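You operate a simulated robot arm through the tools that you are given. There is no shell and no other tool. Be economical: measure what you need, move in short steps, check, and stop when the job is done.

You are at the controls of a simulated robot arm. One attempt, no reset.

TASK
Shut the oil tap, wipe the spill with the teal pad, bin it.
Fine: tap first; the oily pad goes into the red bin, lid shut. What is to be rubbed or washed off counts as gone when no trace of it is left.

Only the result counts: the job must be done as asked and must still hold three seconds after the hand-in. Knocking over, shifting, dropping, spilling or breaking anything else fails it. Lids that push on must go on centred and level and be pressed home; caps that screw on are set level and turned clockwise until they are tight.

THE ROBOT
A 7-joint arm with a fingered hand, fixed in place. Base frame: the origin is at the foot of the arm, x ahead of it, y to its left, z up. Lengths are in mm, angles in rad, forces in N, time in s.
Its first joint turns from -2.897 to 2.897 rad. Payload 4 kg.
The tool frame sits at the grasp point between the pads (the TCP): z along the fingers, y along the line on which they close. The tips reach 30 mm beyond it. The gripper opens to 104 mm. The gripper's body begins 35 mm behind the TCP. The gripper is a hand of 4 fingers: y runs from the thumb to the fingers, the wrist lies at [-15, -113, -190] in the tool frame.
Orientation is told as [roll, pitch, yaw] about the base's x, y, z axes, in that order, counted from this pose: with the fingers straight down and the wrist toward the robot, the tool's x, y and z point along [0, 1, 0], [1, 0, 0] and [0, 0, -1] of the base frame.

THE INTERFACE
- The arm moves only by the tool arm_command. Its argument "targets" is one flat list of numbers, 6 for each row, row after row: the turn, a rotation vector about the tool's x, y, z in rad, then the shift along the tool's x, y, z in mm. In form: [rx, ry, rz, dx, dy, dz, rx, ry, rz, dx, dy, dz, ...]. A call has 1 to 10 rows; each row shifts and turns the commanded pose from where the row before left it, along the tool's axes as they then stand. A row lasts 0.2 s, in which the tool goes at most 50 mm and 0.15 rad; a call with a longer step from one row to the next is refused whole. Where a pose cannot be reached the arm comes as near as it can. A force on the tool above 90 N (or 10 N above the force at the start of the call, whichever is more), or a blocked arm, ends the call early, and 0.2 s more pass. In this call time passes only in rows, and 0.2 s behind the last. It gives the time, the measured TCP pose, the force on the tool (base axes), the opening and the grip force at its end, in the units of the frame above (readings bear some noise), with the torque about the TCP (base axes, N m) and any sound that the robot's microphone picked up.
- Cameras (640 x 400 px; columns grow to the right, rows downward): "scene" is fixed at [399.1, -501.5, 1483.9]; the picture's right is [0.85, -0.52, 0.00], its down [-0.38, -0.63, -0.67] and it looks along [0.35, 0.58, -0.74] (base axes); focal length 214 px, centre (320, 200). "wrist" rides on the gripper at [61, -92, -130] in the tool frame; the picture's right is [-0.81, 0.27, -0.52], its down [-0.53, -0.71, 0.46] and it looks along [-0.24, 0.64, 0.72] (tool axes); focal length 275 px, centre (320, 200). There is no depth. A picture from a camera that has moved, and an enlarged one, comes with that camera's place and axes in the base frame and with its lens.
- get_image(camera): a new picture of that camera. The clock stands still meanwhile.
- finger_targets(index, middle, ring, thumb_bend, thumb_turn): sets how far each is bent, from 0 (flat) to 100 (curled in); at 30 the hand is open as for a grip, at 70 the pads meet at the TCP. One left out holds its place. A second passes; each finger stops where it meets its share of the squeeze, and holds until it gets a number again. It is the only way to open and close the hand. It gives what a move gives, with no picture; readings hold the bend of each and the force on the fingers (four entries, about 0 where the hand has none), thumb and palm. thumb_turn goes from beside the hand (0) to across from the fingers (100), as for a grip.
- enlarge(camera, box): a new picture of the part [left, top, right, bottom] of that camera's present view, enlarged. The clock stands still meanwhile.
- hand_in(): hands the job in; it is judged then, once.

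Go step by step. Nothing tells you positions but the pictures and the camera data: compare them with the known pose of the tool, close in by small moves and look again before you grip or let go. The budget is 120 turns and 68 pictures, counting those below and the enlarged ones. Unless the task says otherwise, let go and move clear before handing in, and close with one line.

The tools are called after "Call:" as name(argument=value, ...) on one line, values as JSON. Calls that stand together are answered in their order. arm_command: Moves the arm, as the interface text tells. Its arguments: {"type":"object","properties":{"targets":{"type":"array"}},"required":["targets"]} The other tools are called the same way: finger_targets (index, middle, ring, thumb_bend, thumb_turn) moves the fingers one by one; get_image (camera) takes a picture; enlarge (camera, box) takes an enlarged picture of a part of a camera's view; hand_in () hands the job in.

At the start:

```text
clock: 0.0
ee_pos: [503.6, -29.9, 1330.1]
orientation: [0.001, 0.0, 0.0]
contact_force: [0.0, 0.0, 0.1]
moment: [-0.02, -0.03, 0.0]
opening: 103.7
finger_force: 0.0
shape: jaw
bend: [30.0, 30.0, 30.0, 30.0, 98.0]
finger forces: [0.0, 0.1, 0.0, 0.0, 0.1, 0.0]
```

scene: 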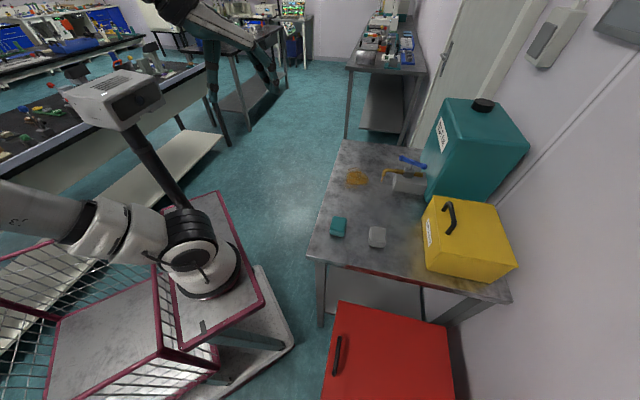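
wrist: 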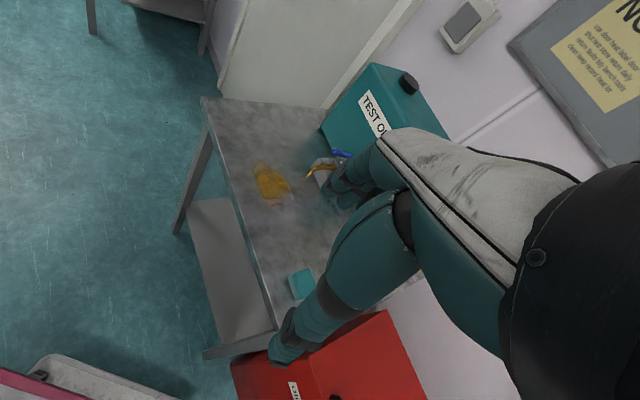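

I see a table ahead with a teal oil can with a blue-handled tap, an amber spill, a teal pad, a grey pad, a yellow box and a red bin on the floor. I will look closer first.

Call:
enlarge(camera="scene", box=[320, 130, 480, 230])

Call:
enlarge(camera="scene", box=[300, 200, 540, 400])

Call:
enlarge(camera="wrist", box=[200, 100, 440, 250])

```text
4.00 times, centred on (400, 180) of scene
camera zoom: at [399.1, -501.5, 1483.9], right [0.85, -0.52, 0.0], down [-0.38, -0.63, -0.67], along [0.35, 0.58, -0.74], focal length 858 px, centre (0, 280)
```

zoom: 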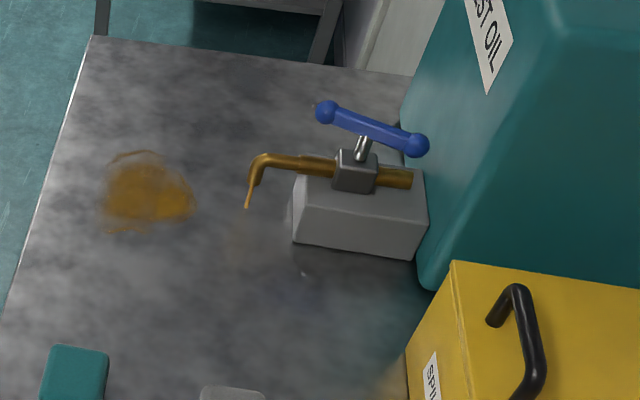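

```text
2.00 times, centred on (420, 300) of scene
camera zoom: at [399.1, -501.5, 1483.9], right [0.85, -0.52, 0.0], down [-0.38, -0.63, -0.67], along [0.35, 0.58, -0.74], focal length 429 px, centre (120, 0)
```

zoom: 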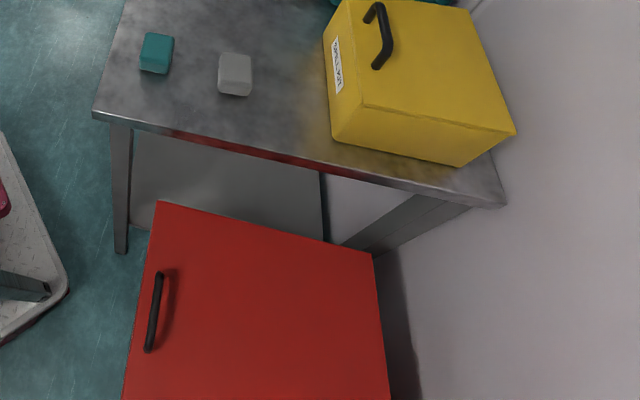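

```text
2.67 times, centred on (320, 175) of wrist
camera zoom: at [411.8, 31.2, 1461.8], right [0.27, -0.81, 0.52], down [-0.71, -0.53, -0.46], along [0.64, -0.24, -0.72], focal length 734 px, centre (320, 267)
```

zoom: 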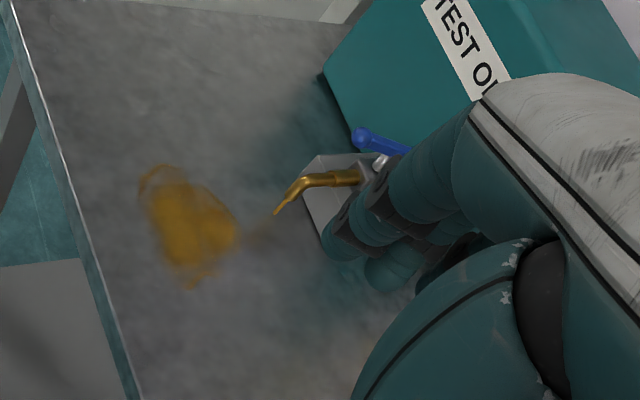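

Triangulating the two views puts the table top near z 890, the teal pad at about (663,-185,907), the spill at about (870,-18) and the tap handle at about (995,-150,1014). I move closer to view the tap with the wrist camera.

Call:
arm_command(targets=[0, 0, 0, -21, 30, 22, 0, 0, 0, -21, 30, 22, 0, 0, 0, -21, 30, 22, 0, 0, 0, -21, 30, 22, 0, 0, 0, -21, 30, 22, 0, 0, 0, -21, 30, 22, 0, 0, 0, -21, 30, 22, 0, 0, 0, -21, 30, 22])

Call:
get_image(camera="wrist")

Call:
get_image(camera="scene")

```text
clock: 1.8
ee_pos: [742.1, -199.1, 1152.5]
orientation: [-0.001, -0.003, 0.001]
contact_force: [-0.6, -1.0, 0.4]
moment: [-0.02, 0.0, 0.01]
opening: 103.7
finger_force: 0.1
shape: jaw
bend: [30.0, 30.0, 30.0, 30.0, 98.0]
finger forces: [0.0, 0.0, 0.1, 0.1, 0.1, 0.1]
```

```text
62 pictures are left
camera wrist: at [652.9, -138.0, 1283.8], right [0.27, -0.81, 0.52], down [-0.71, -0.53, -0.46], along [0.65, -0.24, -0.72], focal length 275 px, centre (320, 200)
```

wrist: 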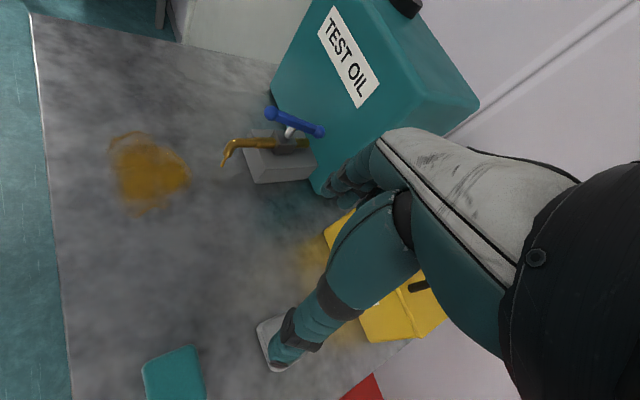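

```text
61 pictures are left
```

scene: 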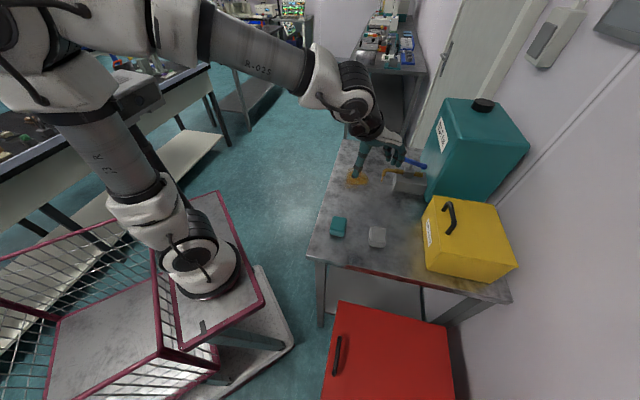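

Call:
enlarge(camera="wrist", box=[210, 80, 340, 200])

Call:
enlarge(camera="scene", box=[360, 140, 440, 200])

```text
3.33 times, centred on (275, 140) of wrist
camera zoom: at [652.9, -138.0, 1283.8], right [0.27, -0.81, 0.52], down [-0.71, -0.53, -0.46], along [0.65, -0.24, -0.72], focal length 918 px, centre (470, 400)
```

zoom: 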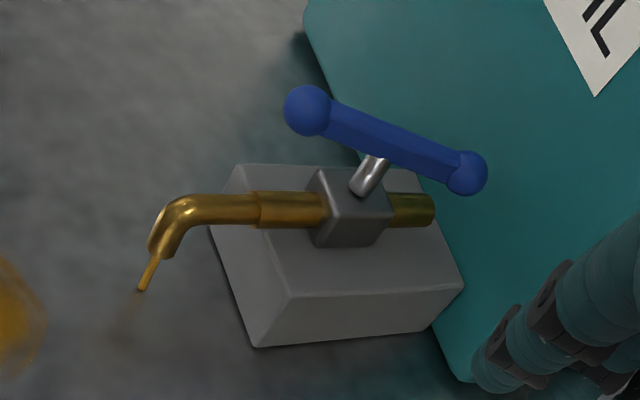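

```text
6.67 times, centred on (400, 170) of scene
camera zoom: at [399.1, -501.5, 1483.9], right [0.85, -0.52, 0.0], down [-0.38, -0.63, -0.67], along [0.35, 0.58, -0.74], focal length 1430 px, centre (-213, 400)
```

zoom: 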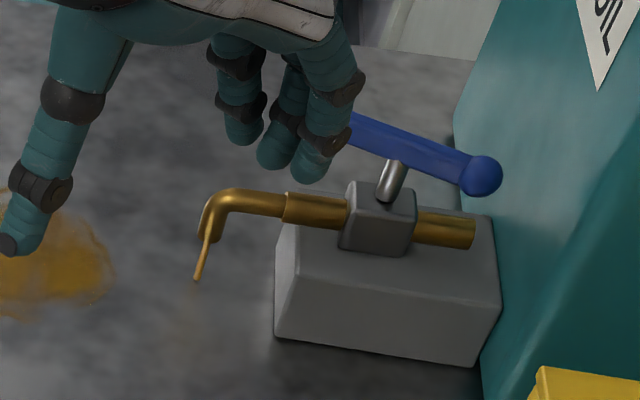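

The handle is level at z≈1006, its ends at about (993,-108) and (1025,-186), lying near the pipe's line, so the tap is open and oil drips. I will push its left end away (+x) with the backs of the fingers, turning it clockwise across the pipe, and first go to just in front of that end.

Call:
arm_command(targets=[0, 0, 0, 23, 29.6, 18.4, 0, 0, 0, 23, 29.6, 18.4, 0, 0, 0, 23, 29.6, 18.4, 0, 0, 0, 23, 29.6, 18.4, 0, 0, 0, 22, 29.6, 18.4])

Call:
enlarge(camera="scene", box=[350, 130, 450, 200])

Call:
get_image(camera="wrist")

```text
clock: 3.0
ee_pos: [892.7, -85.2, 1065.1]
orientation: [0.001, -0.001, -0.002]
contact_force: [-0.3, -0.1, 1.0]
moment: [0.05, 0.0, -0.02]
opening: 103.7
finger_force: 0.2
shape: jaw
bend: [30.0, 30.0, 30.0, 30.0, 98.0]
finger forces: [0.0, 0.0, 0.0, 0.0, 0.0, 0.0]
```

```text
5.71 times, centred on (400, 165) of scene
camera zoom: at [399.1, -501.5, 1483.9], right [0.85, -0.52, 0.0], down [-0.38, -0.63, -0.67], along [0.35, 0.58, -0.74], focal length 1226 px, centre (-137, 400)
```

zoom: 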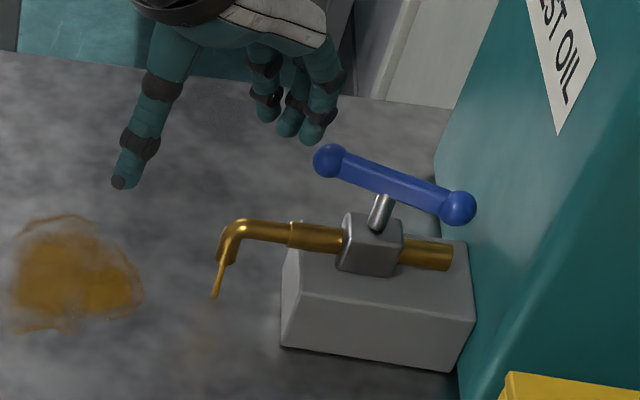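

```text
57 pictures are left
camera wrist: at [800.5, -23.7, 1195.8], right [0.27, -0.81, 0.52], down [-0.71, -0.53, -0.46], along [0.65, -0.24, -0.72], focal length 275 px, centre (320, 200)
```

wrist: 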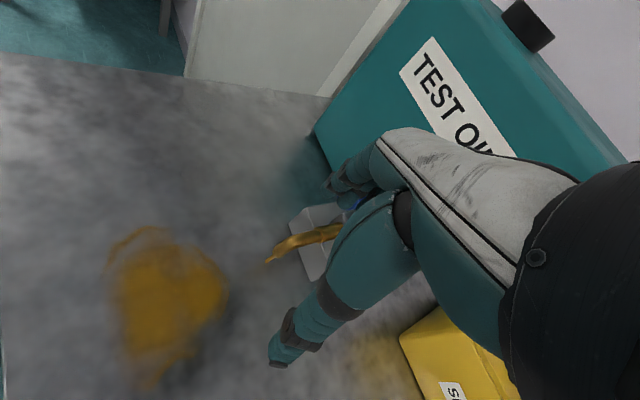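

The fingertips hang just short of the handle's left end. I lower them to handle height.

Call:
arm_command(targets=[0, 0, 0, 0, 0, 25, 0, 0, 0, 0, 0, 23])

Call:
enlarge(camera="scene", box=[350, 130, 450, 200])

```text
clock: 3.6
ee_pos: [890.9, -85.1, 1015.0]
orientation: [0.0, 0.0, 0.001]
contact_force: [-0.4, -0.2, 0.2]
moment: [0.01, 0.03, 0.02]
opening: 103.5
finger_force: 0.0
shape: jaw
bend: [30.0, 30.0, 30.0, 30.0, 98.0]
finger forces: [0.1, 0.0, 0.1, 0.0, 0.0, 0.0]
```

```text
5.71 times, centred on (400, 165) of scene
camera zoom: at [399.1, -501.5, 1483.9], right [0.85, -0.52, 0.0], down [-0.38, -0.63, -0.67], along [0.35, 0.58, -0.74], focal length 1226 px, centre (-137, 400)
```

zoom: 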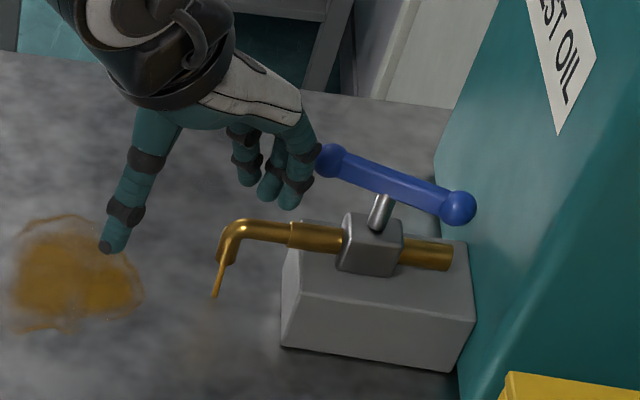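

Fingers are at handle height, next to its left ball. I push along +x in small steps.

Call:
arm_command(targets=[0, 0, 0, 0, 10, 0, 0, 0, 0, 0, 10, 0, 0, 0, 0, 0, 8, 0, 0, 0, 0, 0, 8, 0])

Call:
enlarge(camera="scene", box=[350, 130, 450, 200])

```text
clock: 4.6
ee_pos: [925.9, -84.9, 1016.0]
orientation: [0.001, 0.0, 0.001]
contact_force: [-2.2, 2.3, -2.6]
moment: [0.03, 0.07, 0.13]
opening: 103.6
finger_force: 0.0
shape: jaw
bend: [30.0, 31.0, 32.0, 30.0, 98.0]
finger forces: [0.0, 2.0, 2.0, 0.0, 0.0, 0.0]
```

```text
5.71 times, centred on (400, 165) of scene
camera zoom: at [399.1, -501.5, 1483.9], right [0.85, -0.52, 0.0], down [-0.38, -0.63, -0.67], along [0.35, 0.58, -0.74], focal length 1226 px, centre (-137, 400)
```

zoom: 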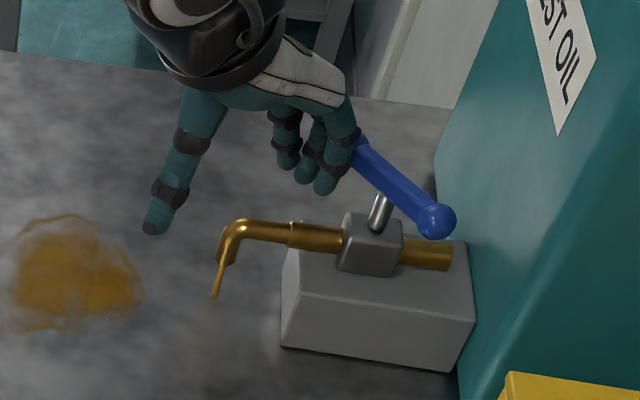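

The handle is turning clockwise with little force. I continue.

Call:
arm_command(targets=[0, 0, 0, 0, 8, 0, 0, 0, 0, 0, 8, 0, 0, 0, 0, 0, 7, 0])

Call:
enlarge(camera="scene", box=[350, 130, 450, 200])

```text
clock: 5.4
ee_pos: [949.3, -84.6, 1014.4]
orientation: [0.0, 0.0, -0.001]
contact_force: [-2.5, 0.4, -0.3]
moment: [0.03, 0.05, -0.04]
opening: 103.6
finger_force: 0.1
shape: jaw
bend: [30.0, 30.0, 33.0, 30.0, 98.0]
finger forces: [0.0, 0.1, 2.6, 0.1, 0.0, 0.0]
```

```text
5.71 times, centred on (400, 165) of scene
camera zoom: at [399.1, -501.5, 1483.9], right [0.85, -0.52, 0.0], down [-0.38, -0.63, -0.67], along [0.35, 0.58, -0.74], focal length 1226 px, centre (-137, 400)
```

zoom: 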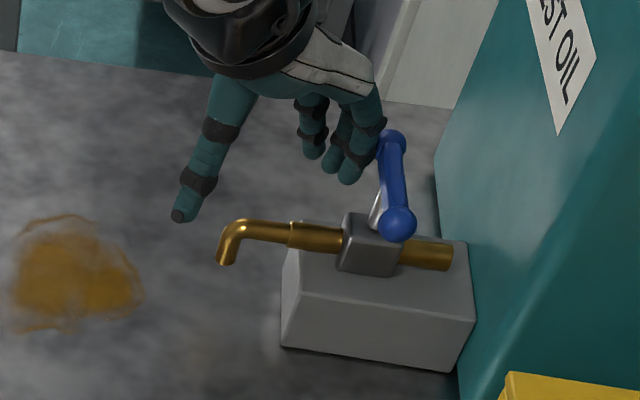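

The stream has stopped and the handle is about 85° to the pipe. I nudge a little further to feel for the end stop.

Call:
arm_command(targets=[0, 0, 0, 0, 4, 0, 0, 0, 0, 0, 4, 0])

Call:
enlarge(camera="scene", box=[350, 130, 450, 200])

```text
clock: 6.0
ee_pos: [957.8, -83.4, 1015.2]
orientation: [-0.001, -0.001, 0.0]
contact_force: [-11.8, 3.7, 2.5]
moment: [-0.03, -0.08, -0.15]
opening: 103.6
finger_force: 0.1
shape: jaw
bend: [30.0, 30.0, 38.0, 30.0, 98.0]
finger forces: [0.0, 0.0, 11.3, 0.0, 0.0, 0.0]
```

```text
5.71 times, centred on (400, 165) of scene
camera zoom: at [399.1, -501.5, 1483.9], right [0.85, -0.52, 0.0], down [-0.38, -0.63, -0.67], along [0.35, 0.58, -0.74], focal length 1226 px, centre (-137, 400)
```

zoom: 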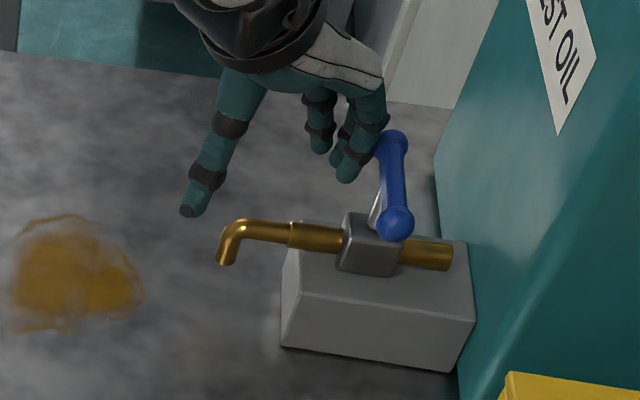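

The end stop is reached and the tap is shut. I back off, rise and go towards the teal pad.

Call:
arm_command(targets=[0, 0, 0, 0, -20, 0, 0, 0, 0, 0, -30, -15, 0, 0, 0, 0, -30, -35, 0, 0, 0, -20, -40, -15, 0, 0, 0, -20, -40, 0, 0, 0, 0, -20, -40, 0, 0, 0, 0, -20, -40, 0, 0, 0, 0, -20, -40, 0, 0, 0, 0, 0, -25, 0])

Call:
get_image(camera="scene")

Call:
get_image(camera="wrist")

```text
clock: 8.0
ee_pos: [651.0, -184.1, 1080.2]
orientation: [0.0, 0.0, 0.001]
contact_force: [0.6, -0.2, -0.8]
moment: [0.03, 0.0, 0.02]
opening: 103.9
finger_force: 0.1
shape: jaw
bend: [30.0, 30.0, 30.0, 30.0, 98.0]
finger forces: [0.0, 0.1, 0.1, 0.0, 0.0, 0.1]
```

```text
52 pictures are left
```

scene: 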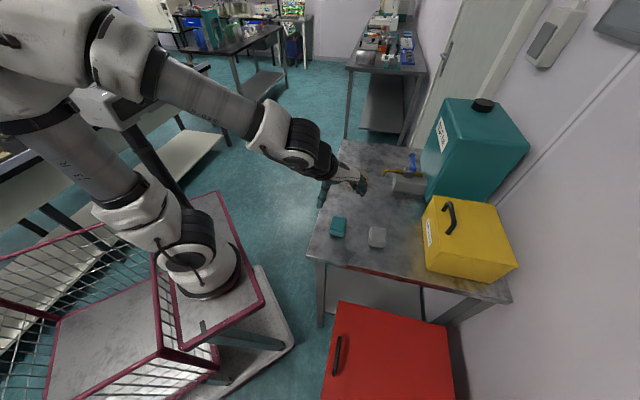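

```text
51 pictures are left
camera wrist: at [560.1, -123.3, 1211.4], right [0.28, -0.81, 0.52], down [-0.71, -0.53, -0.45], along [0.64, -0.24, -0.73], focal length 275 px, centre (320, 200)
```

wrist: 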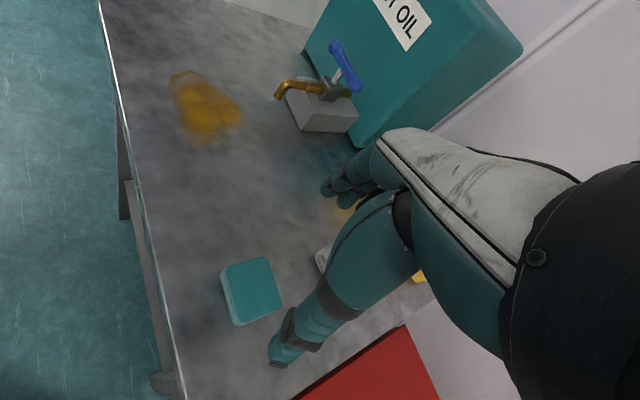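

The tap stays shut with its handle across the pipe. I enlarge the pad and the bin to measure them.

Call:
enlarge(camera="wrist", box=[200, 230, 320, 350])

Call:
enlarge(camera="scene", box=[310, 200, 400, 256])

Call:
enlarge(camera="scene", box=[300, 290, 480, 400])

```text
3.33 times, centred on (260, 290) of wrist
camera zoom: at [560.1, -123.3, 1211.4], right [0.28, -0.81, 0.52], down [-0.71, -0.53, -0.45], along [0.64, -0.24, -0.73], focal length 918 px, centre (520, -100)
```

zoom: 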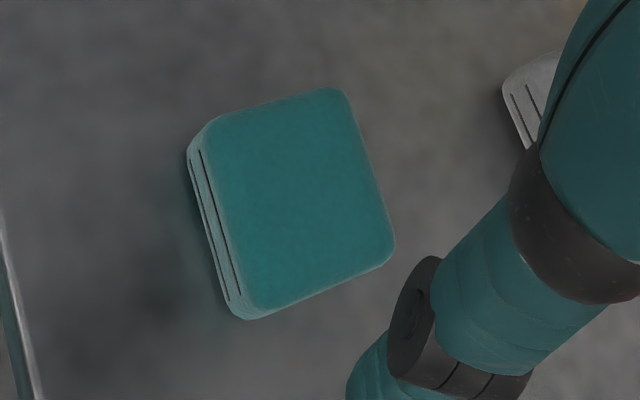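

```text
7.11 times, centred on (355, 228) of scene
camera zoom: at [399.1, -501.5, 1483.9], right [0.85, -0.52, 0.0], down [-0.38, -0.63, -0.67], along [0.35, 0.58, -0.74], focal length 1525 px, centre (71, 1)
```

zoom: 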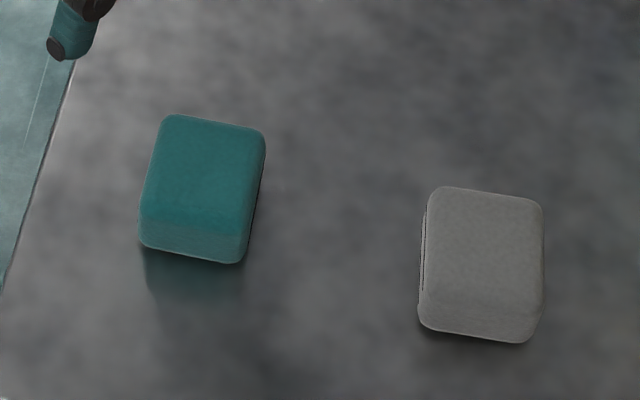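

```text
3.56 times, centred on (390, 345) of scene
camera zoom: at [399.1, -501.5, 1483.9], right [0.85, -0.52, 0.0], down [-0.38, -0.63, -0.67], along [0.35, 0.58, -0.74], focal length 763 px, centre (71, -316)
```

zoom: 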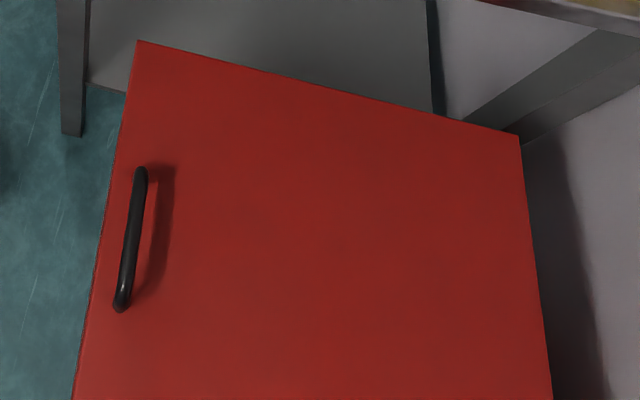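

The pad is about 48×60 mm with its top at z≈920, set at 45°. The bin's lid top is at z≈730 with its handle near (482,-455), hinged on the wall side. I should open the lid before taking the pad, so I go to view the bin.

Call:
arm_command(targets=[0, 0, 0, -20, -35, 16, 0, 0, 0, -20, -35, 16, 0, 0, 0, -20, -35, 16, 0, 0, 0, -20, -35, 16, 0, 0, 0, -20, -35, 16, 0, 0, 0, -20, -35, 16, 0, 0, 0, -20, -35, 16])

Call:
arm_command(targets=[0, 0, 0.131, 0, 0, 0, 0, 0, 0.131, 0, 0, 0, 0, 0, 0.131, 0, 0, 0, 0, 0, 0.131, 0, 0, 0, 0, 0, 0.131, 0, 0, 0, 0, 0, 0.131, 0, 0, 0])

Call:
get_image(camera="wrist")

Call:
get_image(camera="scene")

```text
clock: 9.6
ee_pos: [430.2, -355.5, 996.8]
orientation: [0.0, 0.001, 0.001]
contact_force: [0.2, -1.2, 0.1]
moment: [0.03, 0.03, -0.03]
opening: 104.2
finger_force: 0.0
shape: jaw
bend: [30.0, 30.0, 30.0, 30.0, 98.0]
finger forces: [0.1, 0.0, 0.1, 0.0, 0.0, 0.0]
out of reach, approached as far as the arm can: row 3, 4, 5, 6
```

```text
clock: 11.0
ee_pos: [443.6, -406.3, 1030.3]
orientation: [0.0, 0.003, -0.786]
contact_force: [0.0, 0.6, -1.1]
moment: [0.02, -0.01, 0.0]
opening: 103.8
finger_force: 0.1
shape: jaw
bend: [30.0, 30.0, 30.0, 30.0, 98.0]
finger forces: [0.1, 0.0, 0.0, 0.1, 0.1, 0.1]
out of reach, approached as far as the arm can: row 1, 2, 3, 4, 5, 6
```

```text
47 pictures are left
camera wrist: at [422.5, -298.9, 1162.2], right [-0.38, -0.77, 0.52], down [-0.88, 0.13, -0.45], along [0.28, -0.63, -0.73], focal length 275 px, centre (320, 200)
```

wrist: 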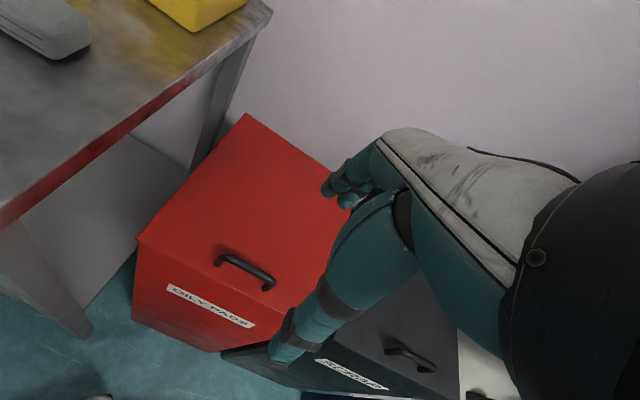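

```text
46 pictures are left
```

scene: 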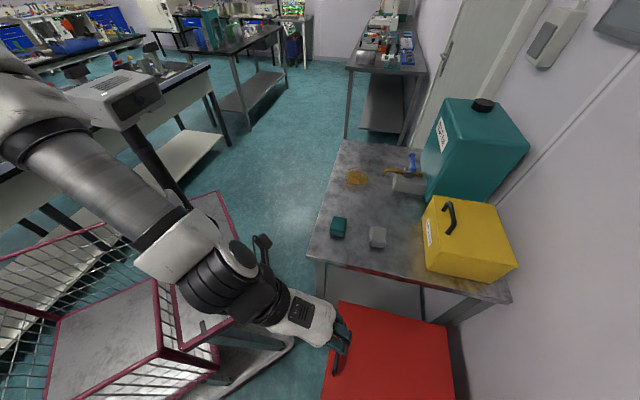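

I see the red OILY PADS bin with its black handle, and a dark bin beside it. The arm has not quite reached the ordered pose, so I check where it settles.

Call:
arm_command(targets=[0, 0, 0, 0, 0, 0, 0, 0, 0, 0, 0, 0])

Call:
enlarge(camera="wrist", box=[120, 110, 360, 360])

```text
clock: 11.6
ee_pos: [443.2, -408.2, 1030.7]
orientation: [0.001, 0.001, -0.786]
contact_force: [-0.1, 0.0, 0.4]
moment: [-0.02, 0.01, -0.01]
opening: 103.9
finger_force: 0.1
shape: jaw
bend: [30.0, 30.0, 30.0, 30.0, 98.0]
finger forces: [0.0, 0.0, 0.0, 0.0, 0.0, 0.1]
```

```text
1.60 times, centred on (240, 235) of wrist
camera zoom: at [422.5, -298.8, 1162.1], right [-0.38, -0.77, 0.52], down [-0.88, 0.13, -0.45], along [0.28, -0.63, -0.73], focal length 440 px, centre (448, 144)
```

zoom: 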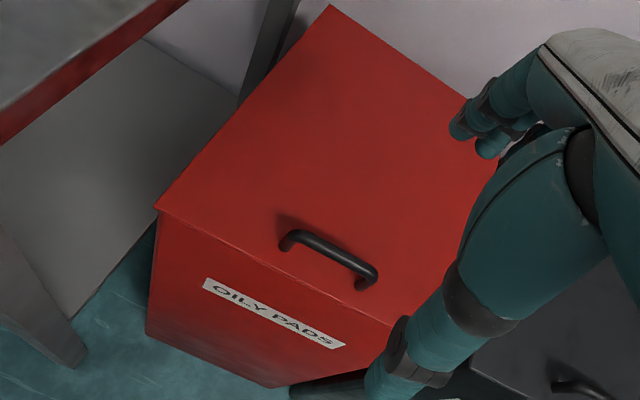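

The handle bar centre is at about (486,-456,752), about 24 mm above the lid (z≈728). I come down above it with the hand already turned so the fingers close across the bar.

Call:
arm_command(targets=[0, 0, 0, 1, 13, 36, 0, 0, 0, 1, 13, 36, 0, 0, 0, 1, 13, 36, 0, 0, 0, 1, 13, 36, 0, 0, 0, 1, 13, 36])

Call:
get_image(camera="wrist")

Call:
get_image(camera="scene")

```text
clock: 12.8
ee_pos: [494.1, -462.0, 858.4]
orientation: [0.0, 0.0, -0.788]
contact_force: [-0.8, 0.8, -0.3]
moment: [0.0, -0.08, 0.01]
opening: 103.9
finger_force: 0.2
shape: jaw
bend: [30.0, 30.0, 30.0, 30.0, 97.0]
finger forces: [0.1, 0.0, 0.1, 0.0, 0.0, 0.0]
out of reach, approached as far as the arm can: row 1, 2
```

```text
44 pictures are left
camera wrist: at [473.5, -354.1, 989.9], right [-0.38, -0.77, 0.52], down [-0.88, 0.13, -0.46], along [0.28, -0.63, -0.72], focal length 275 px, centre (320, 200)
```

wrist: 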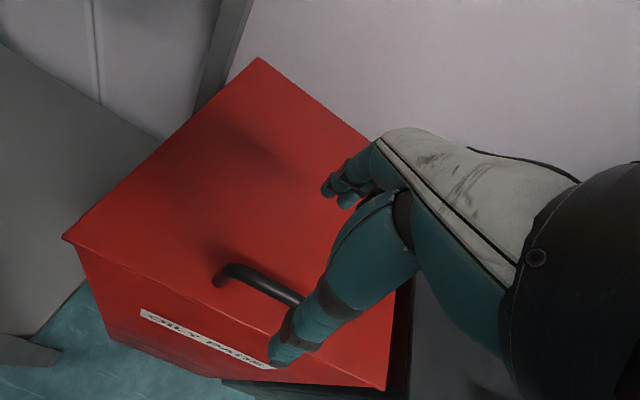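

```text
43 pictures are left
```

scene: 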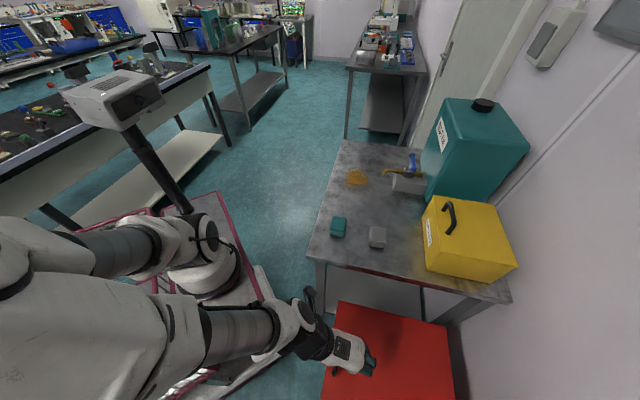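

The bar's left end measures at (514,-426), agreeing with the earlier estimate. I lower to grip height with a small correction.

Call:
arm_command(targets=[0, 0, 0, 3, -4, 22, 0, 0, 0, 3, -4, 22, 0, 0, 0, 1, -2, 22, 0, 0, 0, 0, 0, 21])

Call:
get_image(camera="wrist")

Call:
enlarge(camera="scene", box=[310, 320, 420, 400])

```text
clock: 13.8
ee_pos: [496.0, -450.0, 771.9]
orientation: [-0.001, -0.008, -0.783]
contact_force: [-5.0, 5.1, 45.3]
moment: [-2.0, -1.66, 0.02]
opening: 99.8
finger_force: 0.0
shape: jaw
bend: [30.0, 30.0, 30.0, 30.0, 97.0]
finger forces: [8.4, 36.9, 0.0, 0.1, 0.0, 0.0]
```

```text
42 pictures are left
camera wrist: at [473.7, -340.7, 902.8], right [-0.38, -0.76, 0.52], down [-0.88, 0.12, -0.46], along [0.29, -0.63, -0.72], focal length 275 px, centre (320, 200)
```

wrist: 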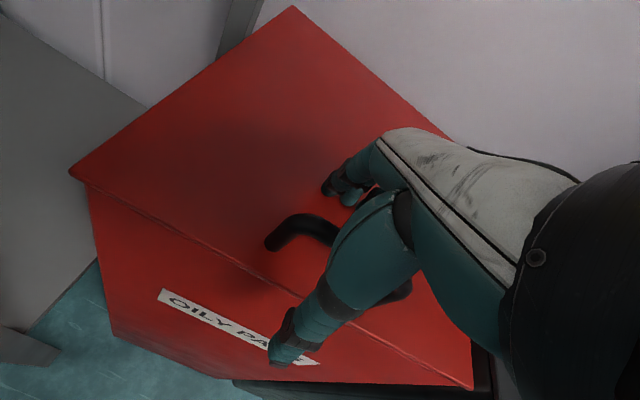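

```text
5.00 times, centred on (365, 360) of scene
camera zoom: at [399.1, -501.5, 1483.9], right [0.85, -0.52, 0.0], down [-0.38, -0.63, -0.67], along [0.35, 0.58, -0.74], focal length 1072 px, centre (95, -600)
```

zoom: 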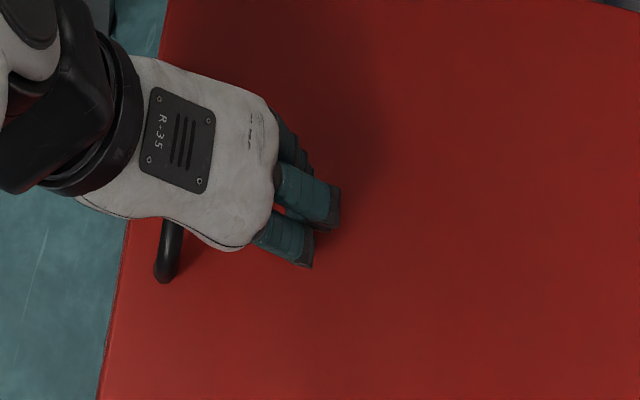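

The index and middle fingertips touch the lid with 45 N, so I rise 14 mm and shift 10 mm along the bar before closing.

Call:
arm_command(targets=[0, 0, 0, 0, 0, -14, 0, 0, 0, -10, 0, 0])

Call:
finger_targets(index=55, middle=55, ring=55, thumb_bend=55, thumb_turn=100)

Call:
enlarge(camera="wrist", box=[220, 160, 460, 400])

```text
clock: 14.4
ee_pos: [487.1, -456.5, 783.4]
orientation: [0.001, 0.002, -0.786]
contact_force: [0.0, -0.7, -0.1]
moment: [0.03, 0.01, -0.03]
opening: 103.7
finger_force: 0.1
shape: jaw
bend: [30.0, 30.0, 30.0, 30.0, 97.0]
finger forces: [0.0, 0.1, 0.0, 0.0, 0.0, 0.0]
```

```text
clock: 15.4
ee_pos: [487.3, -457.0, 784.6]
orientation: [0.001, 0.001, -0.787]
contact_force: [0.1, 0.3, -0.1]
moment: [0.03, -0.02, -0.01]
opening: 39.5
finger_force: 0.0
shape: fingers
bend: [55.0, 55.0, 55.0, 55.0, 100.0]
finger forces: [0.0, 0.1, 0.1, 0.0, 0.1, 0.0]
```

```text
1.67 times, centred on (340, 280) of wrist
camera zoom: at [466.4, -348.2, 915.1], right [-0.38, -0.77, 0.52], down [-0.88, 0.13, -0.46], along [0.28, -0.63, -0.72], focal length 459 px, centre (287, 67)
```

zoom: 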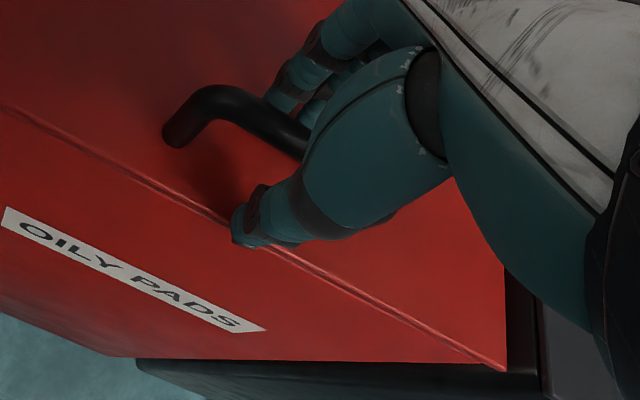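

The bar lies between thumb and fingers, but the tips are only at the bar's top. I lower 13 mm, then look.

Call:
arm_command(targets=[0, 0, 0, 0, 0, 7, 0, 0, 0, 0, 0, 6])

Call:
enlarge(camera="wrist", box=[220, 160, 460, 310])

```text
clock: 16.0
ee_pos: [491.2, -460.7, 779.2]
orientation: [-0.006, -0.023, -0.781]
contact_force: [-2.0, 2.7, 40.3]
moment: [-0.35, -0.78, -0.03]
opening: 36.5
finger_force: 20.4
shape: fingers
bend: [58.0, 56.0, 55.0, 53.0, 100.0]
finger forces: [32.2, 6.5, 0.1, 0.0, 2.3, 0.0]
stopped in row 2: the force on the tool passed its limit at 103 N (the readings are from after the stop); the commanded pose is now the measured one
```

```text
2.67 times, centred on (340, 235) of wrist
camera zoom: at [469.1, -349.8, 908.5], right [-0.38, -0.76, 0.53], down [-0.88, 0.12, -0.47], along [0.29, -0.64, -0.71], focal length 734 px, centre (267, 107)
```

zoom: 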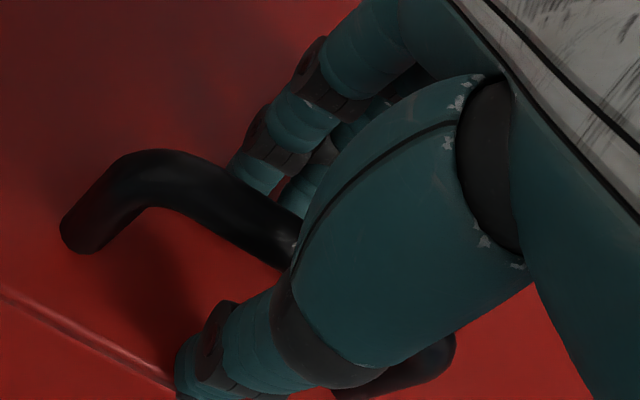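

The index finger seems to have come down on the bar. I rise, open a bit more and lower again with the bar better centred.

Call:
arm_command(targets=[0, 0, 0, 0, 0, -12])

Call:
finger_targets(index=42, middle=42, ring=42, thumb_bend=50)

Call:
enlarge(camera="wrist", box=[220, 160, 460, 310])

Call:
enlarge(camera="scene", box=[310, 320, 420, 400])

```text
clock: 16.4
ee_pos: [491.7, -459.7, 788.8]
orientation: [-0.005, -0.014, -0.784]
contact_force: [-0.3, -0.6, -0.3]
moment: [-0.01, 0.02, 0.0]
opening: 39.3
finger_force: 0.0
shape: fingers
bend: [55.0, 55.0, 55.0, 55.0, 100.0]
finger forces: [0.1, 0.0, 0.0, 0.1, 0.0, 0.1]
```

```text
clock: 17.4
ee_pos: [491.4, -460.0, 790.3]
orientation: [-0.004, -0.016, -0.784]
contact_force: [-0.2, 0.8, -0.7]
moment: [0.01, -0.01, 0.01]
opening: 61.6
finger_force: 0.0
shape: fingers
bend: [42.0, 42.0, 42.0, 50.0, 100.0]
finger forces: [0.1, 0.0, 0.0, 0.0, 0.1, 0.0]
```

```text
2.67 times, centred on (340, 235) of wrist
camera zoom: at [469.1, -349.8, 919.3], right [-0.38, -0.76, 0.53], down [-0.88, 0.12, -0.46], along [0.29, -0.64, -0.71], focal length 734 px, centre (267, 107)
```

zoom: 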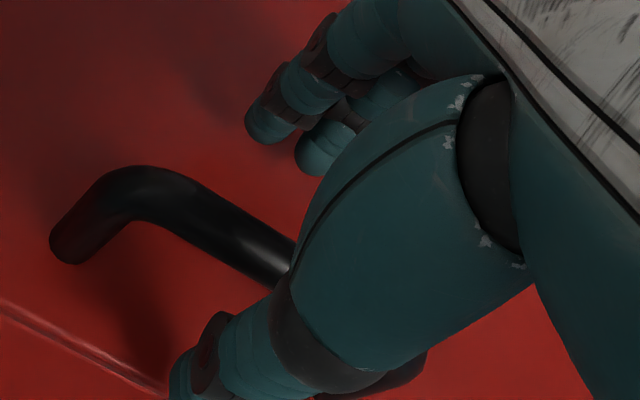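

```text
5.00 times, centred on (365, 360) of scene
camera zoom: at [399.1, -501.5, 1483.9], right [0.85, -0.52, 0.0], down [-0.38, -0.63, -0.67], along [0.35, 0.58, -0.74], focal length 1072 px, centre (95, -600)
```

zoom: 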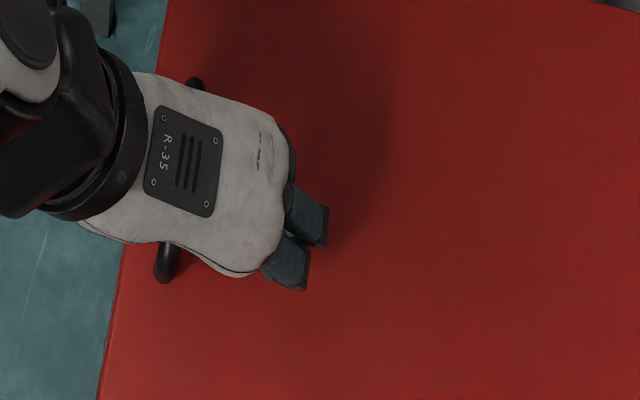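

The fingers are now clear behind the bar. I lower 15 mm and then close.

Call:
arm_command(targets=[0, 0, 0, 0, 0, 8, 0, 0, 0, 0, 0, 7])

Call:
finger_targets(index=72, middle=72, ring=72, thumb_bend=65)

Call:
enlarge(camera="wrist", box=[220, 160, 460, 310])

```text
clock: 18.0
ee_pos: [491.2, -461.2, 777.0]
orientation: [-0.01, -0.025, -0.782]
contact_force: [-1.6, 0.6, 49.7]
moment: [-0.72, -0.39, -0.11]
opening: 63.4
finger_force: 24.6
shape: fingers
bend: [42.0, 39.0, 42.0, 50.0, 100.0]
finger forces: [3.7, 28.7, 0.1, 0.1, 17.3, 0.1]
```

```text
clock: 19.0
ee_pos: [491.9, -460.3, 776.6]
orientation: [-0.007, -0.023, -0.783]
contact_force: [1.6, -5.9, 80.3]
moment: [-2.16, -1.94, -0.2]
opening: 58.4
finger_force: 40.0
shape: fingers
bend: [44.0, 39.0, 72.0, 55.0, 100.0]
finger forces: [26.6, 41.8, 0.1, 0.1, 11.4, 0.0]
```

```text
2.67 times, centred on (340, 235) of wrist
camera zoom: at [468.3, -349.0, 906.2], right [-0.38, -0.76, 0.53], down [-0.88, 0.12, -0.47], along [0.29, -0.64, -0.71], focal length 734 px, centre (267, 107)
```

zoom: 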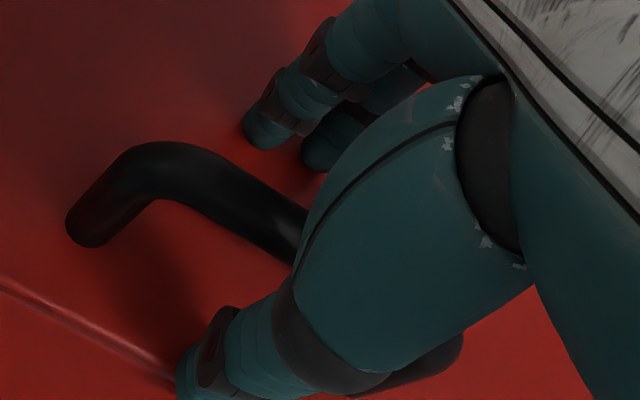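

Index and middle press on the lid instead of curling under the bar. I rise 8 mm and let them close again.

Call:
arm_command(targets=[0, 0, 0, 0, 0, -8])

Call:
finger_targets(index=72, middle=72, ring=72, thumb_bend=70)

Call:
enlarge(camera="wrist", box=[220, 160, 460, 310])

```text
clock: 19.4
ee_pos: [489.4, -457.5, 781.6]
orientation: [-0.002, -0.008, -0.786]
contact_force: [2.4, -3.2, 9.4]
moment: [-0.38, -0.28, 0.0]
opening: 25.0
finger_force: 5.3
shape: fingers
bend: [58.0, 45.0, 72.0, 63.0, 100.0]
finger forces: [0.0, 9.4, 0.0, 0.0, 0.0, 0.0]
```

```text
clock: 20.4
ee_pos: [490.2, -459.6, 781.8]
orientation: [-0.007, -0.016, -0.784]
contact_force: [-4.7, 4.5, -3.4]
moment: [-0.06, -0.04, -0.03]
opening: 2.7
finger_force: 3.3
shape: fingers
bend: [72.0, 72.0, 72.0, 66.0, 100.0]
finger forces: [0.1, 0.1, 0.1, 0.0, 7.1, 0.1]
```

```text
2.67 times, centred on (340, 235) of wrist
camera zoom: at [468.0, -349.7, 912.5], right [-0.38, -0.76, 0.53], down [-0.88, 0.12, -0.46], along [0.29, -0.64, -0.71], focal length 734 px, centre (267, 107)
```

zoom: 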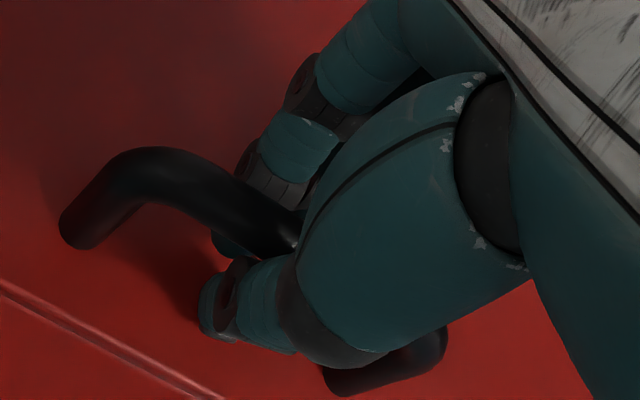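

The fingers are now curled under the bar. I curl a little more and begin lifting along the lid's arc.

Call:
finger_targets(index=80, middle=80, ring=80)

Call:
arm_command(targets=[0, 0, 0, 0, 0, -10, 0, 0, 0, 0, 1, -12, 0, 0, 0, 0, 3, -20, 0, 0, 0, 0, 5, -20])

Call:
get_image(camera="scene")

Call:
get_image(camera="wrist")

```text
clock: 21.4
ee_pos: [490.5, -461.2, 783.2]
orientation: [-0.006, -0.016, -0.786]
contact_force: [1.0, 0.9, -2.4]
moment: [0.15, -0.13, 0.05]
opening: 2.2
finger_force: 9.8
shape: fingers
bend: [79.0, 79.0, 78.0, 66.0, 100.0]
finger forces: [0.0, 2.4, 6.1, 0.1, 10.7, 0.0]
```

```text
clock: 22.4
ee_pos: [496.5, -466.0, 844.4]
orientation: [-0.004, -0.016, -0.784]
contact_force: [9.5, -8.3, -7.5]
moment: [0.2, -0.11, 0.22]
opening: 2.2
finger_force: 14.8
shape: fingers
bend: [79.0, 79.0, 78.0, 67.0, 100.0]
finger forces: [6.6, 4.5, 8.9, 0.0, 9.2, 0.1]
```

```text
34 pictures are left
```

scene: 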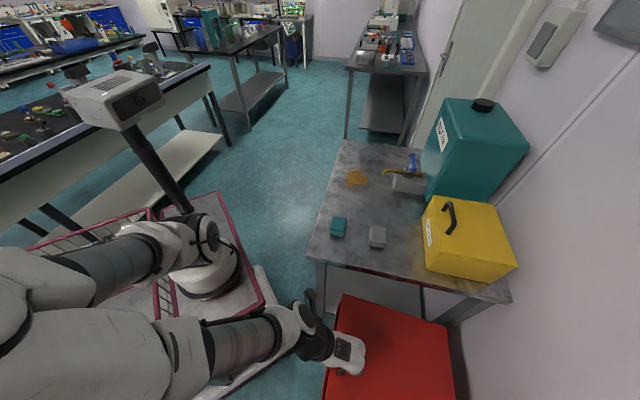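

```text
33 pictures are left
camera wrist: at [474.1, -355.4, 974.9], right [-0.38, -0.76, 0.53], down [-0.88, 0.12, -0.46], along [0.29, -0.64, -0.71], focal length 275 px, centre (320, 200)
```

wrist: 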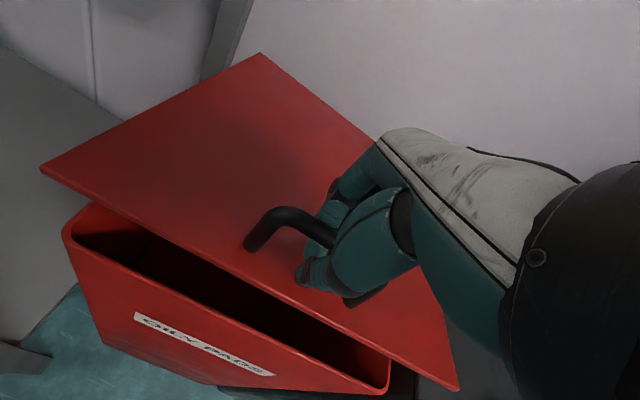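

The lid is opening and the bar is held. I follow its arc further, tilting the hand with it.

Call:
arm_command(targets=[0.04, 0, 0, 0, 11, -20.7, 0.04, 0, 0, 0, 9.2, -20.5, 0.04, 0, 0, 0, 9.5, -20.2, 0.04, 0, 0, 0, 9.8, -20.2, 0.04, 0, 0, 0, 10.5, -19.8, 0.04, 0, 0, 0, 11, -19.6])

Call:
get_image(camera="wrist")

```text
clock: 23.8
ee_pos: [533.9, -511.1, 937.1]
orientation: [-0.035, 0.179, -0.803]
contact_force: [14.9, 6.6, -10.3]
moment: [0.19, -0.34, -0.09]
opening: 1.3
finger_force: 16.9
shape: fingers
bend: [79.0, 79.0, 78.0, 68.0, 100.0]
finger forces: [0.1, 4.7, 13.9, 0.0, 15.7, 0.0]
out of reach, approached as far as the arm can: row 4, 5
```

```text
32 pictures are left
camera wrist: at [535.2, -417.0, 1081.2], right [-0.32, -0.81, 0.49], down [-0.94, 0.18, -0.3], along [0.16, -0.55, -0.82], focal length 275 px, centre (320, 200)
```

wrist: 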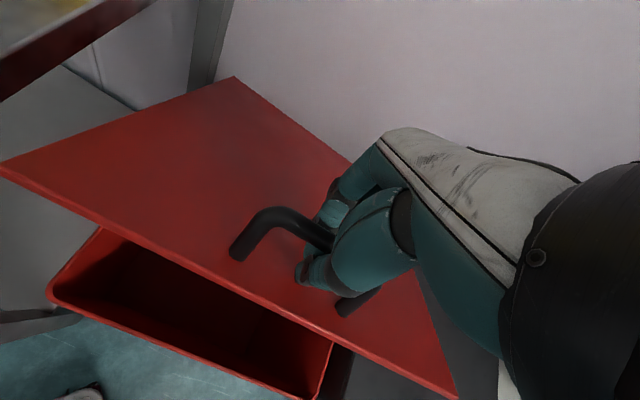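

The lid is about 30° open. I continue in smaller lots.

Call:
arm_command(targets=[0.02, 0, 0, 0, 8, -20, 0.02, 0, 0, 0, 10, -19.4, 0.02, 0, 0, 0, 11.2, -18.7, 0.02, 0, 0, 0, 12.6, -17.9])

Call:
get_image(camera="wrist")

```text
clock: 24.8
ee_pos: [576.7, -553.5, 1002.0]
orientation: [-0.036, 0.261, -0.81]
contact_force: [18.8, -6.8, -33.7]
moment: [0.4, -0.33, 0.23]
opening: 0.6
finger_force: 20.1
shape: fingers
bend: [79.0, 78.0, 77.0, 67.0, 100.0]
finger forces: [13.6, 7.8, 19.6, 0.0, 0.0, 0.0]
```

```text
31 pictures are left
camera wrist: at [586.6, -467.7, 1150.9], right [-0.29, -0.84, 0.45], down [-0.95, 0.2, -0.24], along [0.11, -0.5, -0.86], focal length 275 px, centre (320, 200)
```

wrist: 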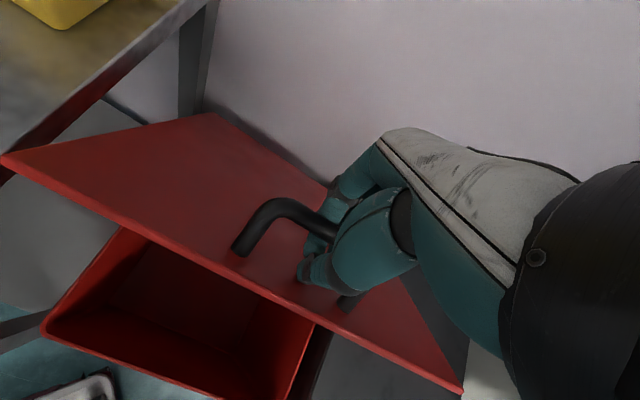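

The lid is about 47° open. I carry on along the arc towards 65°.

Call:
arm_command(targets=[0.02, 0, 0, 0, 15, -13, 0.02, 0, 0, 0, 15.2, -15.4, 0.02, 0, 0, 0, 16, -15, 0.02, 0, 0, 0, 16.6, -14.5, 0.02, 0, 0, 0, 17.4, -13.6])

Call:
get_image(camera="wrist")

Call:
get_image(camera="scene")

```text
clock: 26.0
ee_pos: [644.9, -620.5, 1044.8]
orientation: [-0.037, 0.367, -0.814]
contact_force: [4.9, -3.3, -45.5]
moment: [0.52, -0.17, 0.09]
opening: 0.5
finger_force: 23.1
shape: fingers
bend: [79.0, 78.0, 76.0, 68.0, 100.0]
finger forces: [17.9, 11.4, 16.8, 0.0, 0.0, 0.2]
```

```text
30 pictures are left
camera wrist: at [664.9, -546.0, 1198.2], right [-0.26, -0.87, 0.41], down [-0.96, 0.22, -0.15], along [0.04, -0.44, -0.9], focal length 275 px, centre (320, 200)
```

wrist: 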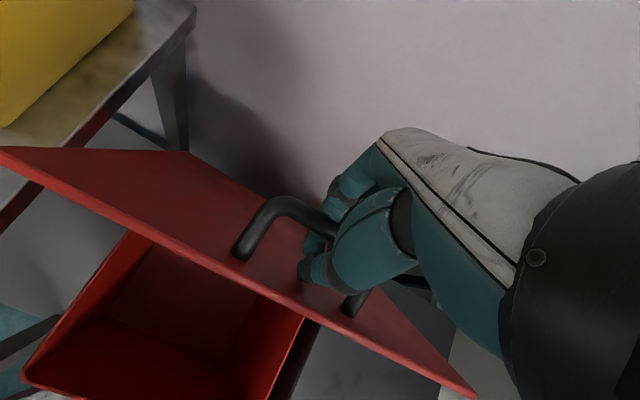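

```text
29 pictures are left
```

scene: 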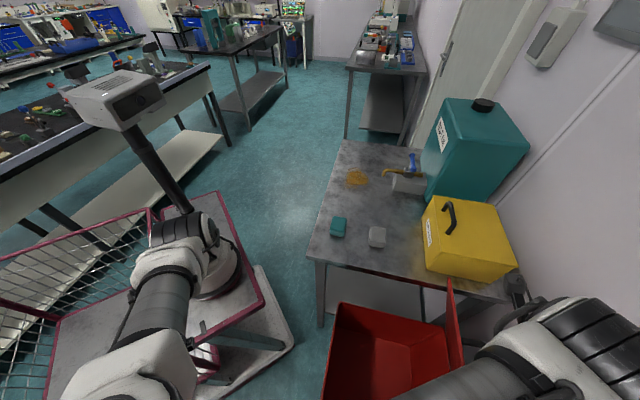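

The lid is about 68° open; the downward pull suggests I am going a bit too high. I push on mostly towards the wall.

Call:
arm_command(targets=[0, 0, 0, 0, 14, -3.5, 0, 0, 0, 0, 14, -5, 0, 0, 0, 0, 14, -6, 0, 0, 0, 0, 14, -6])

Call:
get_image(camera="wrist")

```text
clock: 27.0
ee_pos: [686.1, -665.1, 1046.4]
orientation: [-0.034, 0.361, -0.811]
contact_force: [-0.3, 0.8, -14.8]
moment: [0.24, -0.26, -0.05]
opening: 1.5
finger_force: 8.5
shape: fingers
bend: [79.0, 79.0, 78.0, 67.0, 100.0]
finger forces: [0.2, 4.1, 11.4, 0.0, 0.1, 0.0]
```

```text
28 pictures are left
camera wrist: at [706.7, -589.2, 1200.2], right [-0.27, -0.87, 0.41], down [-0.96, 0.22, -0.16], along [0.05, -0.44, -0.9], focal length 275 px, centre (320, 200)
```

wrist: 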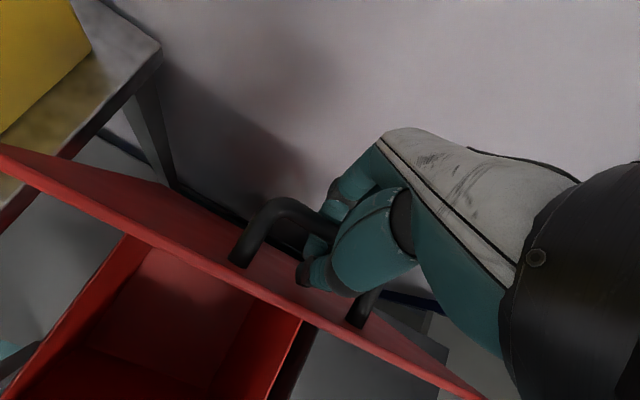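

The lid is about 80° open. A little further towards and past upright.

Call:
arm_command(targets=[0, 0, 0, 0, 14, -4.5, 0, 0, 0, 0, 14, -4, 0, 0, 0, 0, 14, -3])

Call:
get_image(camera="wrist")

Call:
enlarge(camera="scene", box=[320, 240, 576, 400])

```text
clock: 27.8
ee_pos: [716.8, -695.8, 1043.2]
orientation: [-0.036, 0.36, -0.812]
contact_force: [-1.8, 2.7, -10.0]
moment: [0.18, -0.2, -0.08]
opening: 2.1
finger_force: 6.5
shape: fingers
bend: [79.0, 79.0, 78.0, 66.0, 100.0]
finger forces: [0.0, 2.3, 9.6, 0.0, 0.0, 0.0]
```

```text
27 pictures are left
camera wrist: at [737.0, -619.9, 1196.9], right [-0.27, -0.87, 0.41], down [-0.96, 0.22, -0.16], along [0.05, -0.44, -0.9], focal length 275 px, centre (320, 200)
```

wrist: 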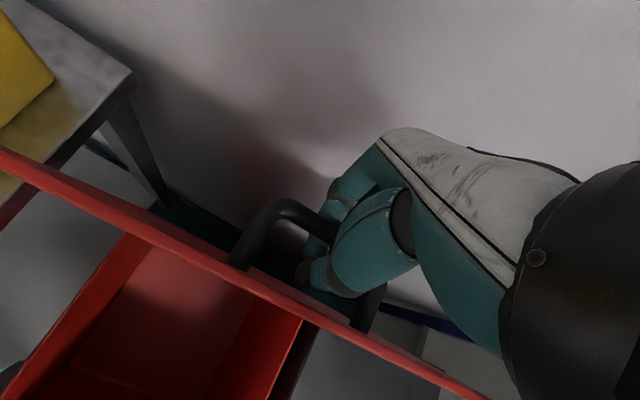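

```text
2.50 times, centred on (448, 320) of scene
camera zoom: at [399.1, -501.5, 1483.9], right [0.85, -0.52, 0.0], down [-0.38, -0.63, -0.67], along [0.35, 0.58, -0.74], focal length 536 px, centre (0, -100)
```

zoom: 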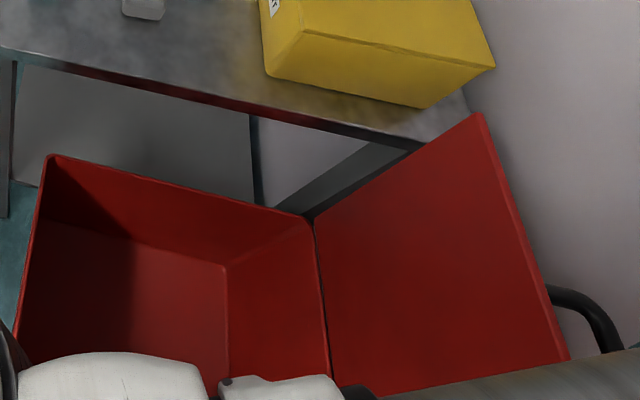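

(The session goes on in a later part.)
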